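You operate a simulated robot arm through the tools that you are given. There is no shell and no other tool. Be economical: measure what you need, move in short steps, check, and stop when the job is done.

You are at the controls of a simulated robot arm. One attempt, no reset.

## Task
Take the drain cover of the floor tray and put it on top of the green dust pan.

The check looks at the end state, three seconds after you hand in, the way a careful person would. Anything else that was tipped, shoved, dropped, spilled or broken makes it a failure. Lids that push on must go on centred and level and be pressed home; caps that screw on are set level and turned clockwise until they are tight.

## Robot
A 6-joint arm with a two-finger parallel gripper, fixed in place. Base frame: the origin is at the foot of the arm, x ahead of it, y to its left, z up; the work surface is at about z = 0. Units: mm, degrees, N and s.
With the tool pointing down near the work surface it reaches from about 180 to 460 mm from the base axis. Its first joint turns from -70.0 to 70.0 degrees. Payload 1.9 kg.
The tool frame sits at the grasp point between the pads (the TCP): z along the fingers, y along the line on which they close. The tips reach 23 mm beyond it. Largest opening 94 mm; finger width 38, thickness 10; the body of the gripper, 54 by 96 mm, starts 39 mm behind the TCP.
Orientation is that of the tool frame in the base frame, as a unit quaternion [w, x, y, z]. With the fingers straight down and closing along the base's y, the tool's x points along the base's -x, its y along +y and its z along -z.

## Interface
- The arm moves only by the tool servo_tool. Its argument "motion" is a list that holds one entry, the list of rows, each a list of 7 numbers: the shift along the tool's x, y, z in mm, then the turn, a rotation vector about the tool's x, y, z in degrees, then the opening in per cent of the stroke, from 0 (shut) to 100 (fully open). In form: [[[x, y, z, wx, wy, wz, fingers], ...]]. A call has 1 to 10 rows; each row is the pose to reach, as a shift and turn from the pose commanded when the call began, along the tool's axes at that moment. Each row takes 0.2 s and may step no farther than 50 mm and 8.6 degrees from the row before; otherwise, or with a gripper value out of range, the whole call is refused. Where a pose cannot be reached the arm comes as near as it can. A force on the tool above 40 N (or 10 N above the force at the start of the call, whichever is more), or a blocked arm, ends the call early, and 0.2 s more pass. The fingers move at their own pace (about 108 mm/s each) and stop on an object; they squeeze with about 24 N. The grip force told is the motor's: it shows also when the fingers shut on nothing. Time passes only in rows, and 0.2 s behind the last, so rows that repeat a pose let the fingers close. The reply holds the time, the measured pose of the TCP, the force on the tool along the base axes, the opening and the grip force, in the units named above and with some noise, and new pictures: "show" is both (left out), scene, wrist or none.
- Cameras (640 x 400 px; columns grow to the right, rows downward): "scene" is fixed at [72.9, 303, 430.7]; the picture's right is [-0.63, -0.78, 0.00], its down [-0.39, 0.32, -0.86] and it looks along [0.67, -0.55, -0.51] (base axes); focal length 267 px, centre (320, 200). "wrist" rides on the gripper at [-39, 0, -44] in the tool frame; the picture's right is [0.00, -1.00, 0.00], its down [0.97, 0.00, -0.24] and it looks along [0.24, 0.00, 0.97] (tool axes); focal length 218 px, centre (320, 200).
- pixel_to_xyz(camera, pixels): for up to 12 pixels [column, row] of the newest picture of that camera ("zoom" is the newest enlarged one), the place [x, y, z] in the base frame of the surface seen there, good to about 3 mm, but the place of the scene camera against the robot may be out by one fixed shift of up to 25 mm in any direction. The clock stands still meanwhile.
- close_up(camera, box): a new picture of the part [left, top, right, bottom] of that camera's present view, enlarged. The clock stands still meanwhile.
- finish_job(): hands the job in; it is judged then, once.

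Work in short steps. Measure before you move; look again where a grasp or a placing could have gone wrong, and mend it. You have 60 turns and 150 pictures in all, those below and enlarged ones among them. Open the gripper and draw the arm clear of the work before you hand the job in, unless the task says otherwise; then end with one line.

The tools are called after ">>>" as a command line: name --argument value ..., lists and objects as JSON in quotes. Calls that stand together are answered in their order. servo_tool: Moves the arm, as the interface text tells. Its arguments: {"type":"object","properties":{"motion":{"type":"array"},"show":{"type":"string","enum":["both","scene","wrist","none"]}},"required":["motion"]} The other tools are called the same way: pixel_to_xyz (camera, pixels) gives the place of the surface under pixels of a picture; close_up (camera, box) takes an enlarged picture of a part of a camera's view; finish_job () hands the job in.

At the start:

```text
clock: 0.0
eef_pos: [285.0, 150.2, 262.1]
tcp_rot: [0.0, 0.0, 1.0, 0.001]
wrist_force: [0.3, 0.0, 0.5]
grip_width: 93.9
grasp_force: 0.0
```

scene: 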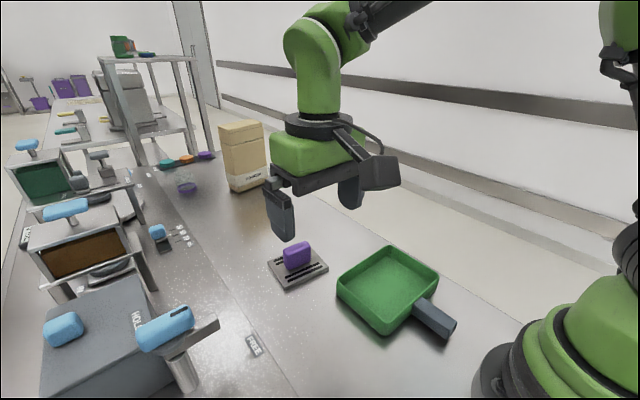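
wrist: 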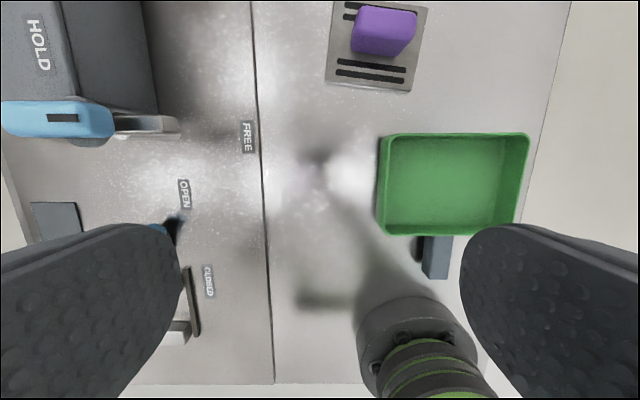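

The purple-knobbed slotted plate is near scene (298,265) and the green pan near (388,290). I'll look at both closer.

>>> close_up --camera "scene" --box '[220, 220, 460, 370]'

>>> close_up --camera "scene" --box '[0, 130, 280, 400]'

>>> close_up --camera "wrist" --box '[0, 0, 560, 350]'

>>> pixel_to_xyz --camera "wrist" --pixels '[[383, 25], [340, 80], [405, 85], [425, 20], [445, 180], [385, 140], [525, 138], [380, 230], [515, 230], [437, 260], [330, 130], [250, 135]]'

>>> pixel_to_xyz --camera "scene" --pixels '[[297, 247], [297, 260], [268, 265], [288, 289], [328, 268], [388, 285], [337, 283], [388, 247], [438, 275], [388, 330], [440, 315], [290, 268]]'

```text
2.67 times, centred on (340, 295) of scene
```

zoom: 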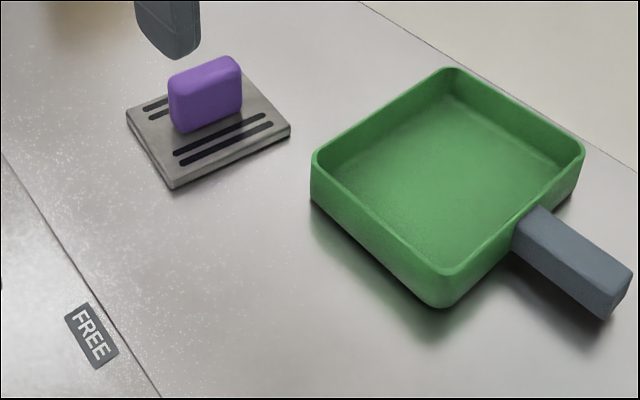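

```text
1.48 times, centred on (140, 265) of scene
```

zoom: 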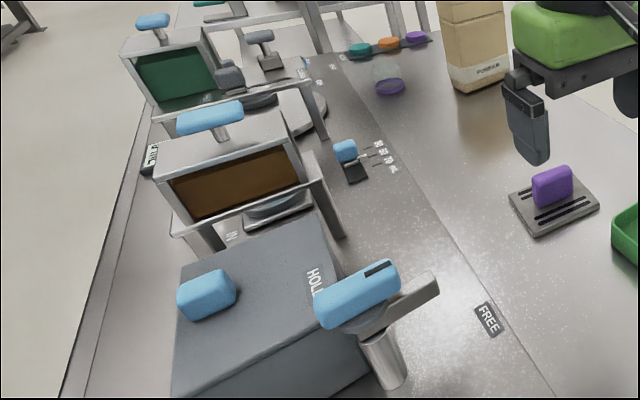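

```text
1.14 times, centred on (280, 175) of wrist
```

zoom: 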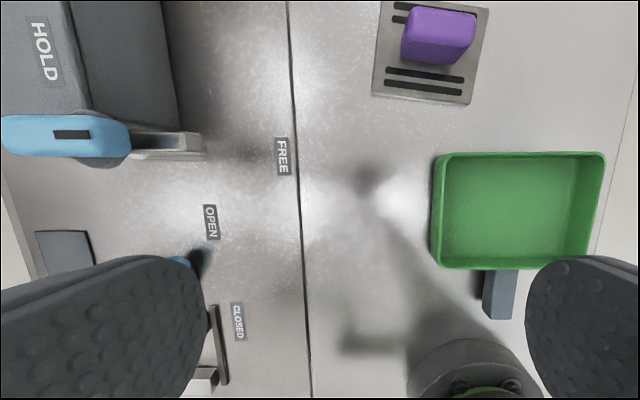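

```text
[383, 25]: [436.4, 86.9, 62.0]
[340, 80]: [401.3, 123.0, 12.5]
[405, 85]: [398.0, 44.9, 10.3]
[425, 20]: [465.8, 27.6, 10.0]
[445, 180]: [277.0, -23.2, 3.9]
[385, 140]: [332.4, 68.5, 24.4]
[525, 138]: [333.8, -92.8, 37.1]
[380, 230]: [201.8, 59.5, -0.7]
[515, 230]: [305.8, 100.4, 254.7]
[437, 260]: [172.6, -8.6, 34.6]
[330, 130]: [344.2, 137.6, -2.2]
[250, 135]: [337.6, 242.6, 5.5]
```

```text
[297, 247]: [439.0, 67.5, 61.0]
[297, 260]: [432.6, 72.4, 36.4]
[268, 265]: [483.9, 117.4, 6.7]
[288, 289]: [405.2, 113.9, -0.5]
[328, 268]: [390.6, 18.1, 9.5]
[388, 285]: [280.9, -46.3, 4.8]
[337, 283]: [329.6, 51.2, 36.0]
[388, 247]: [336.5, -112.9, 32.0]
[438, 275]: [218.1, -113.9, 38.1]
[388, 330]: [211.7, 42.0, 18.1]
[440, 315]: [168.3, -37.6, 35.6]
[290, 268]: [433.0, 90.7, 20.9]
```

The cover's knob is at about (437, 85, top 61), with slots and knob running roughly along y. I'll move above it, staying high, to see its yaw.

>>> servo_tool --motion '[[[-30, -15, 15, 0, 0, 0, 100], [-60, -30, 30, 0, 0, 0, 100], [-90, -45, 45, 0, 0, 0, 100], [-115, -60, 60, 0, 0, 0, 100], [-130, -70, 80, 0, 0, 0, 100], [-130, -70, 80, 0, 0, 0, 100]]]'

```text
clock: 1.4
eef_pos: [414.5, 80.1, 183.6]
tcp_rot: [0.0, -0.001, 1.0, 0.001]
wrist_force: [0.3, 0.7, -0.2]
grip_width: 94.1
grasp_force: 0.0
```

scene: 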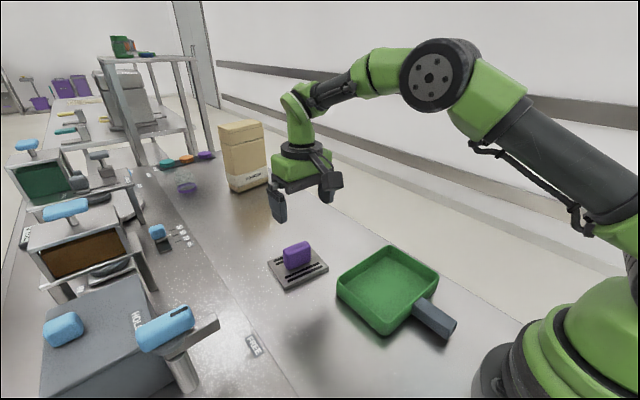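
wrist: 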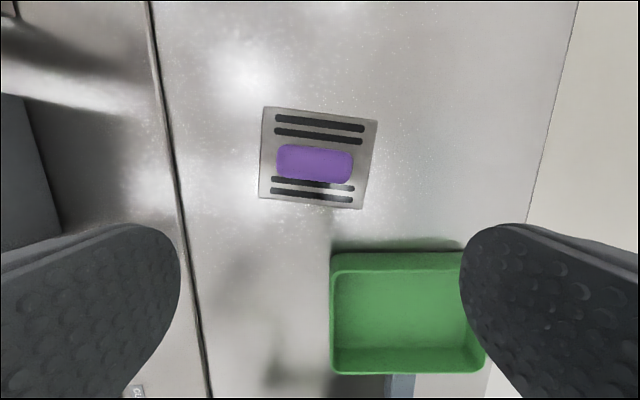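

The cover is now at wrist (318,158) with the knob at (315,162), tilted about 6° in the picture. I'll measure corners, knob ends and the pan.

>>> close_up --camera "wrist" --box '[240, 90, 400, 220]'

>>> pixel_to_xyz --camera "wrist" --pixels '[[265, 110], [374, 124], [358, 206], [261, 196], [315, 150], [283, 160], [346, 165], [315, 175], [336, 272], [340, 330], [400, 320], [400, 258]]'

```text
3.08 times, centred on (320, 155) of wrist
```

zoom: 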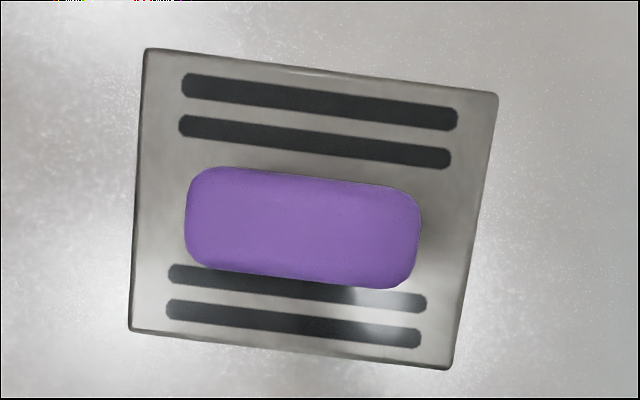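

```text
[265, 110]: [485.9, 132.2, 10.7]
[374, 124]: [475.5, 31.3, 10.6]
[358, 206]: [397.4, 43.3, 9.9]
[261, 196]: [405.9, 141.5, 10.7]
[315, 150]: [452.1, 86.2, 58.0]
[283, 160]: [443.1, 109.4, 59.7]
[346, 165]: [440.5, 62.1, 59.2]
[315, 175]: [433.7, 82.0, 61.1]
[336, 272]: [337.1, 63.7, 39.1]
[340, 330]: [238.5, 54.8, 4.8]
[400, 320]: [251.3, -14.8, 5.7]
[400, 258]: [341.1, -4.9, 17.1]
```

The plate is ~100×78 mm centred at (441,86), yaw about −6° in base; the knob is ~58 mm along y and topped at z 60. I align over it with a +6° turn about tool z and come down to TCP z≈92.

>>> servo_tool --motion '[[[-13, 3, 20, 0, 0, 3, 100], [-27, 6, 40, 0, 0, 6, 100], [-27, 6, 65, 0, 0, 6, 100], [-27, 6, 90, 0, 0, 6, 100], [-27, 6, 90, 0, 0, 6, 100]]]'

```text
clock: 2.6
eef_pos: [442.2, 86.2, 94.0]
tcp_rot: [0.0, 0.052, 0.999, 0.001]
wrist_force: [0.0, 0.1, -0.5]
grip_width: 94.0
grasp_force: 0.1
```

scene: 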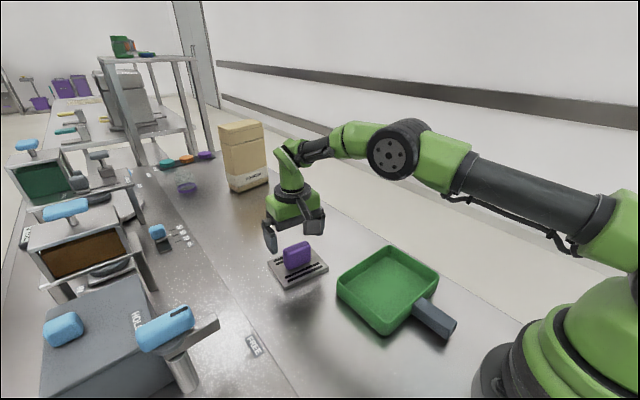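
wrist: 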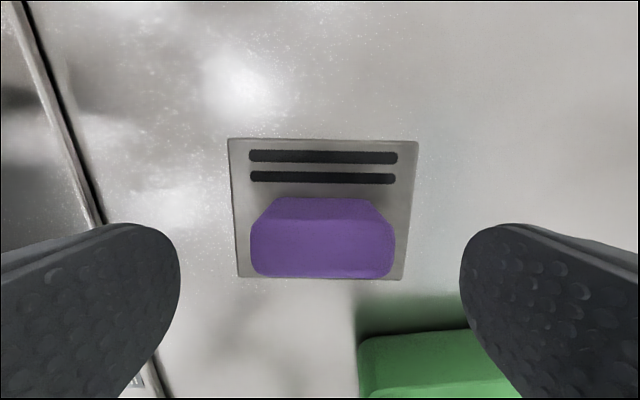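

The knob is square and centred between the fingers (columns 250–395, centre 322). I descend to TCP z≈41, tips just over the plate.

>>> servo_tool --motion '[[[0, 0, 15, 0, 0, 0, 100], [0, 0, 30, 0, 0, 0, 100], [0, 0, 42, 0, 0, 0, 100], [0, 0, 52, 0, 0, 0, 100], [0, 0, 52, 0, 0, 0, 100]]]'

```text
clock: 3.8
eef_pos: [438.6, 85.8, 39.4]
tcp_rot: [0.0, 0.052, 0.999, 0.0]
wrist_force: [0.3, 0.1, 0.4]
grip_width: 94.0
grasp_force: 0.1
```

scene: 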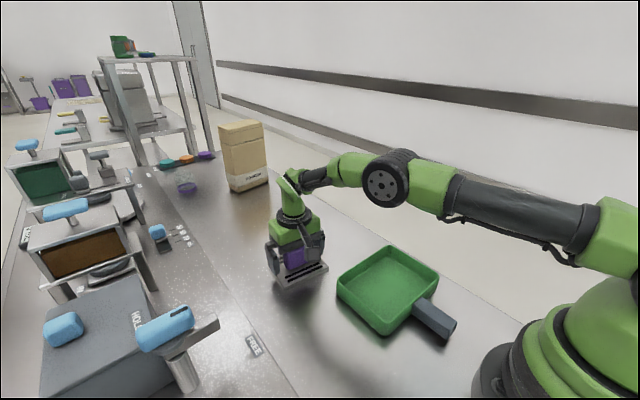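
wrist: 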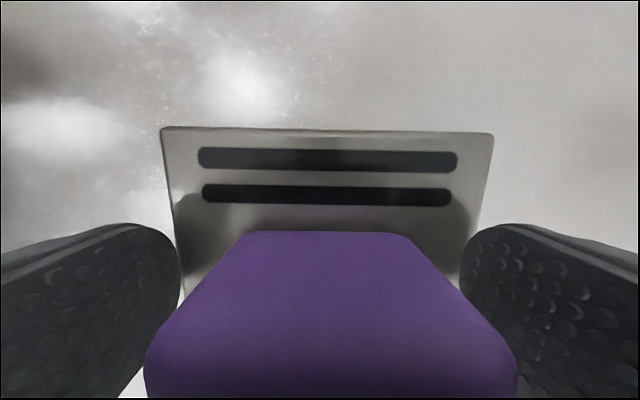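

Fingers straddle the knob without contact. I close on it in place.

>>> servo_tool --motion '[[[0, 0, 0, 0, 0, 0, 60], [0, 0, 0, 0, 0, 0, 30], [0, 0, 0, 0, 0, 0, 30], [0, 0, 0, 0, 0, 0, 30]]]' --show "wrist"

```text
clock: 4.8
eef_pos: [439.4, 85.5, 40.7]
tcp_rot: [-0.001, 0.053, 0.999, 0.0]
wrist_force: [-0.8, -0.1, 0.0]
grip_width: 59.6
grasp_force: 23.7
```

wrist: 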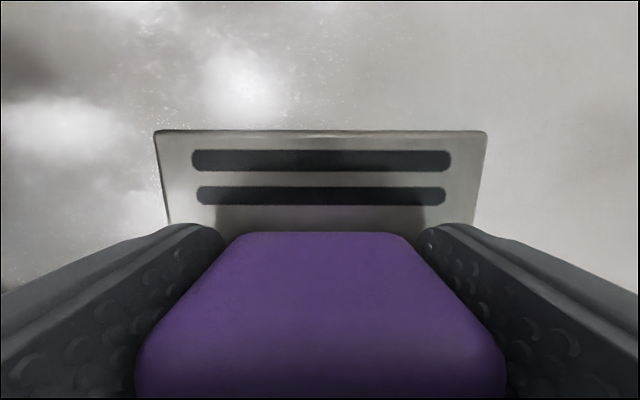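

The grip holds at 59.6 mm with 24 N. I lift gently and look.

>>> servo_tool --motion '[[[0, 0, -5, 0, 0, 0, 30], [0, 0, -15, 0, 0, 0, 30], [0, 0, -30, 0, 0, 0, 30], [0, 0, -50, 0, 0, 0, 30], [0, 0, -70, 0, 0, 0, 30], [0, 0, -90, 0, 0, 0, 30], [0, 0, -90, 0, 0, 0, 30]]]'

```text
clock: 6.4
eef_pos: [442.1, 85.2, 128.3]
tcp_rot: [0.0, 0.052, 0.999, 0.001]
wrist_force: [0.4, -0.1, -3.0]
grip_width: 59.8
grasp_force: 23.6
```

scene: 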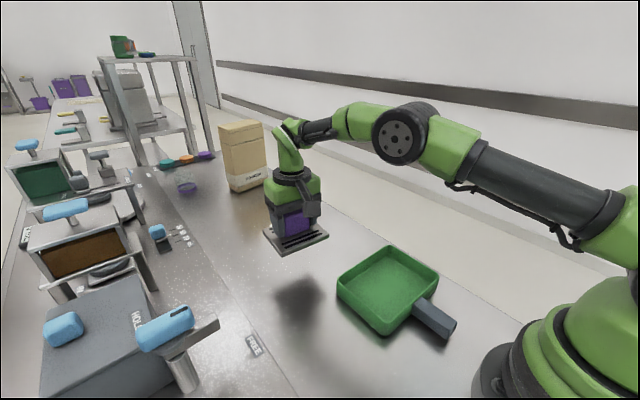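
wrist: 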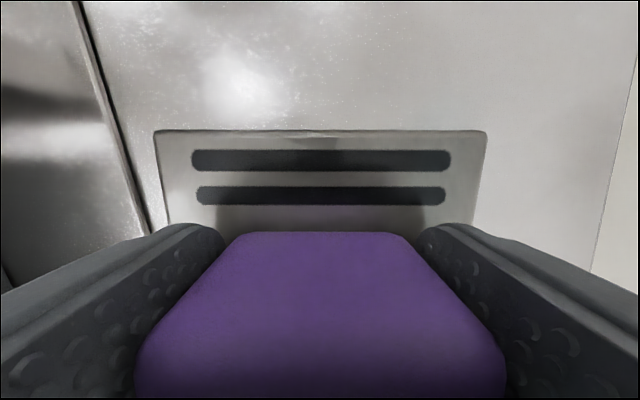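

The cover is held level and lifted clear (3 N weight). I measure the pan rim from the scene, along with held cover points for reference against the fixed shift.

>>> close_up --camera "scene" --box '[220, 200, 460, 350]'

>>> pixel_to_xyz --camera "zoom" --pixels '[[317, 206], [448, 122], [580, 204], [440, 324], [380, 265], [515, 265], [385, 165], [515, 165], [445, 215], [125, 100], [155, 145], [285, 95]]'

```text
2.67 times, centred on (340, 275) of scene
```

zoom: 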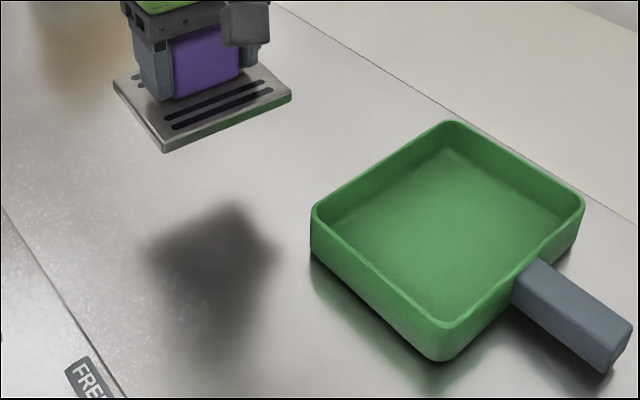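

```text
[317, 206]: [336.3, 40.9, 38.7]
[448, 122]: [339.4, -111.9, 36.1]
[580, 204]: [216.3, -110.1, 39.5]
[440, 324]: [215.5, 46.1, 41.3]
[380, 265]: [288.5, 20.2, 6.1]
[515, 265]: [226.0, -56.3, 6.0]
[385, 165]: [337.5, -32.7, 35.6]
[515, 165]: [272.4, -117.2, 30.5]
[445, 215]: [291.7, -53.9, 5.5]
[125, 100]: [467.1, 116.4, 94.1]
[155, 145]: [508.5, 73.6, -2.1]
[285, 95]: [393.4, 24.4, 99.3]
```

In robot frame (scene shift about +18 in y), the pan spans x≈214–337, y≈−94–64, so its centre is about (276,−15) with its rim square to the axes. I carry the cover there at height, turning the 6° back.

>>> servo_tool --motion '[[[10, -8, 0, 0, 0, 0, 30], [31, -24, 0, 0, 0, -1, 30], [55, -42, 0, 0, 0, -2, 30], [80, -61, 0, 0, 0, -3, 30], [105, -80, 0, 0, 0, -4, 30], [128, -98, 0, 0, 0, -5, 30], [145, -111, 0, 0, 0, -6, 30], [153.5, -117.7, 0, 0, 0, -6, 30], [153.5, -117.7, 0, 0, 0, -6, 30]]]'

```text
clock: 8.4
eef_pos: [277.0, -16.2, 129.3]
tcp_rot: [0.001, 0.0, 1.0, 0.0]
wrist_force: [-0.1, 0.8, -3.8]
grip_width: 59.8
grasp_force: 24.3
```

scene: 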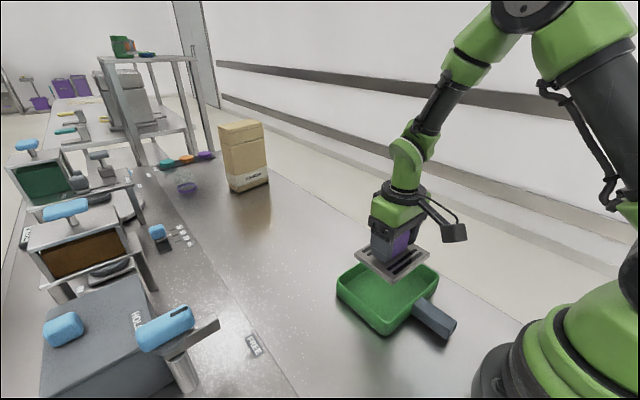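
wrist: 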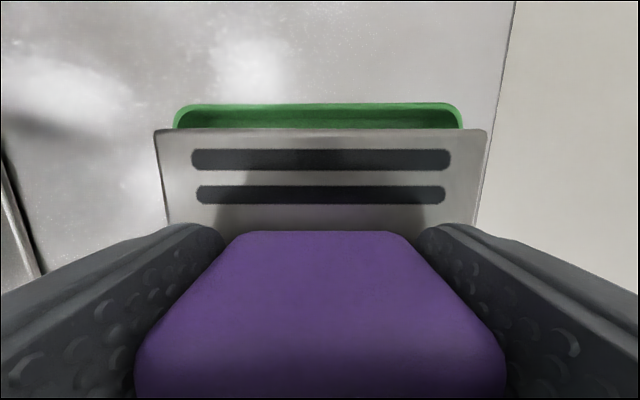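

In the wrist view, the pan (columns 175–463) is centred on the cover (154–487). I check the far rim distance to confirm x.

>>> pixel_to_xyz --camera "wrist" --pixels '[[320, 105], [200, 106], [440, 105], [320, 120], [320, 138], [180, 110], [458, 110]]'

>>> close_up --camera "scene" --box '[310, 220, 470, 350]'

```text
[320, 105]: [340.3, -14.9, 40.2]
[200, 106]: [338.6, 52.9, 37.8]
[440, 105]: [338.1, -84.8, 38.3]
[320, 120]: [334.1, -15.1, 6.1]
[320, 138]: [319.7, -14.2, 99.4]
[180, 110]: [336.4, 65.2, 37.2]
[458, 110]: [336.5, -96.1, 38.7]
```

```text
3.08 times, centred on (390, 285) of scene
```

zoom: 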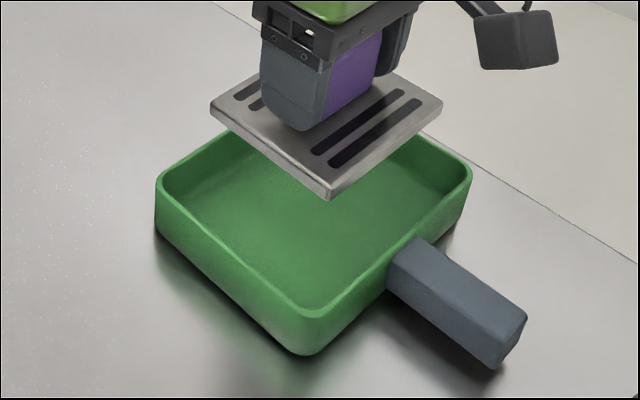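

Margins are about 15 mm ahead and 20 mm behind, so I lower to just above the pan floor (TCP ≈ 50).

>>> servo_tool --motion '[[[-1, 0, 12, 0, 0, 0, 30], [-1, 0, 28, 0, 0, 0, 30], [-1, 0, 44, 0, 0, 0, 30], [-1, 0, 58, 0, 0, 0, 30], [-1, 0, 70, 0, 0, 0, 30], [-1, 0, 78, 0, 0, 0, 30], [-1, 0, 78, 0, 0, 0, 30]]]'

```text
clock: 10.0
eef_pos: [277.5, -14.4, 50.9]
tcp_rot: [0.0, 0.0, 1.0, 0.001]
wrist_force: [0.0, -0.2, -2.2]
grip_width: 60.0
grasp_force: 23.7
```

scene: 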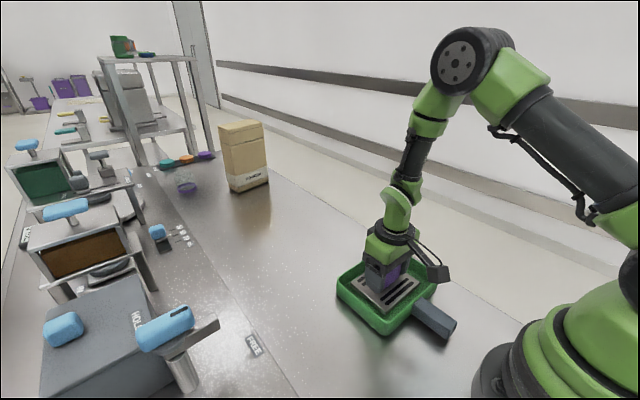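
wrist: 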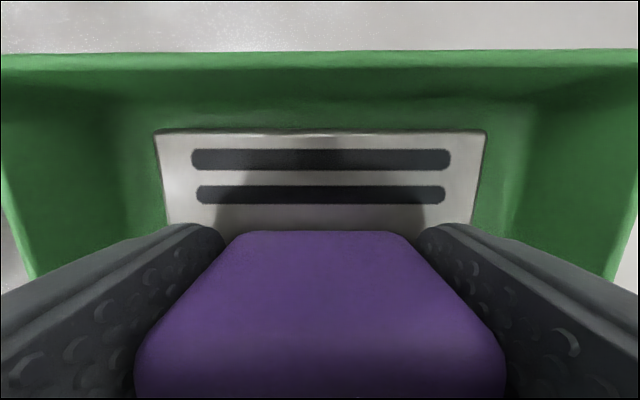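

The cover is inside the walls, still carrying its weight. I lower a few more mm in small steps to feel the floor.

>>> servo_tool --motion '[[[0, 0, 2, 0, 0, 0, 30], [0, 0, 3.5, 0, 0, 0, 30], [0, 0, 4.5, 0, 0, 0, 30], [0, 0, 4.5, 0, 0, 0, 30]]]' --show "none"

```text
clock: 11.0
eef_pos: [278.3, -16.1, 45.5]
tcp_rot: [0.001, 0.0, 1.0, 0.001]
wrist_force: [0.0, 0.5, 0.7]
grip_width: 60.1
grasp_force: 24.1
```

The weight reading went from about −3 N to +0.7 N, so the cover has touched the floor. I open partly in place, then fully.

>>> servo_tool --motion '[[[0, 0, 0.5, 0, 0, 0, 30], [0, 0, 0.5, 0, 0, 0, 66], [0, 0, 0.5, 0, 0, 0, 80], [0, 0, 0.5, 0, 0, 0, 90], [0, 0, 0.5, 0, 0, 0, 90]]]'

```text
clock: 12.2
eef_pos: [278.8, -16.1, 47.3]
tcp_rot: [0.0, -0.001, 1.0, 0.0]
wrist_force: [-0.1, -0.4, 0.1]
grip_width: 84.4
grasp_force: 0.1
```

scene: 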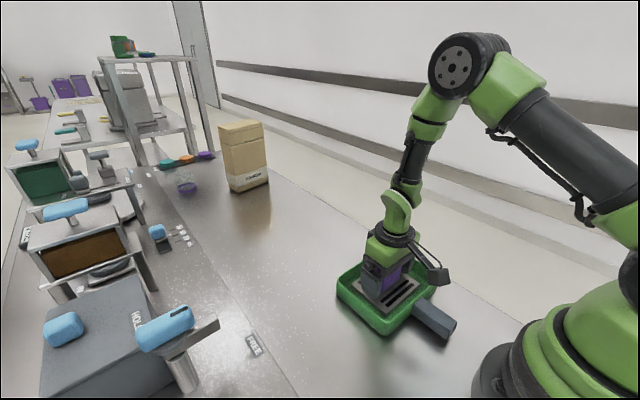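
wrist: 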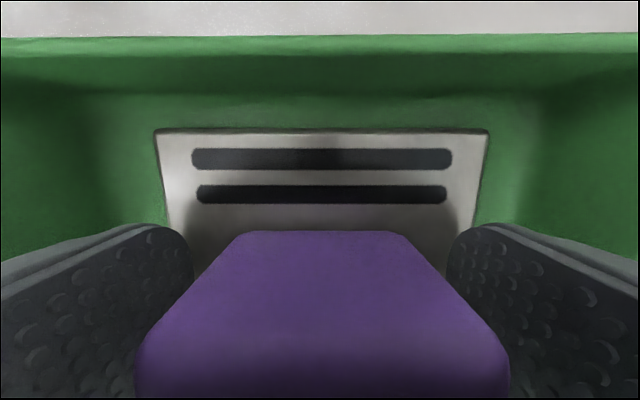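

The cover lies on the pan floor and the fingers are free of the knob. I retreat straight up, then to a side.

>>> servo_tool --motion '[[[0, 0, -10, 0, 0, 0, 90], [0, 0, -30, 0, 0, 0, 90], [0, 0, -60, 0, 0, 0, 90], [0, 0, -95, 0, 0, 0, 90], [0, 0, -130, 0, 0, 0, 90], [-20, 25, -150, 0, 0, 0, 90], [-40, 60, -160, 0, 0, 0, 90], [-60, 100, -160, 0, 0, 0, 90], [-60, 100, -160, 0, 0, 0, 90]]]'

>>> close_up --camera "scene" --box '[230, 200, 470, 350]'

```text
clock: 14.2
eef_pos: [337.8, 85.1, 205.2]
tcp_rot: [0.001, -0.001, 1.0, 0.0]
wrist_force: [0.7, 0.1, 0.1]
grip_width: 84.7
grasp_force: 0.0
```

scene: 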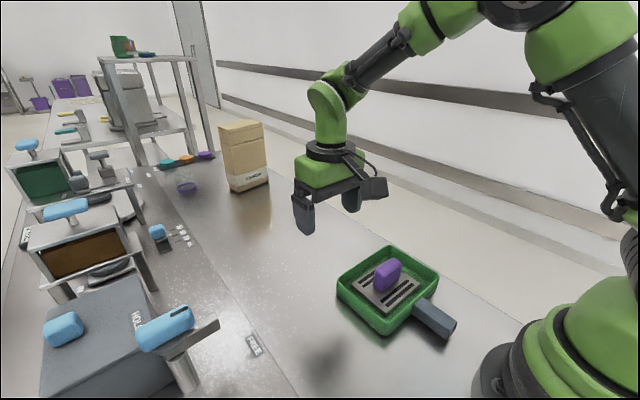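
wrist: 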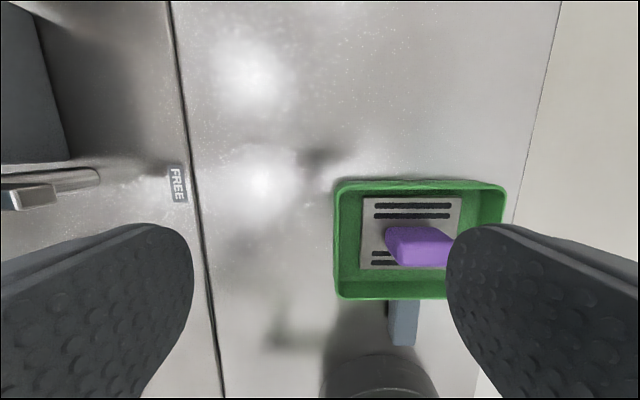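

```text
2.67 times, centred on (350, 275) of scene
```

zoom: 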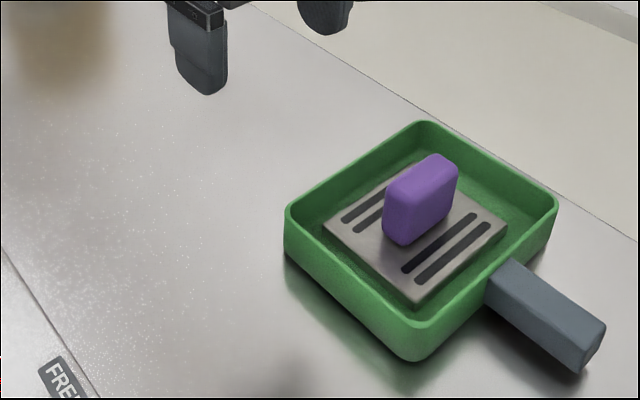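

The cover sits level and centred in the green pan, the pan hasn't moved, and the arm is clear and open. I hand in.

>>> finish_job

```text
The job is handed in.
```

The drain cover is resting level and centred inside the green dust pan, nothing else was moved, and the job is handed in with the gripper open and the arm clear.
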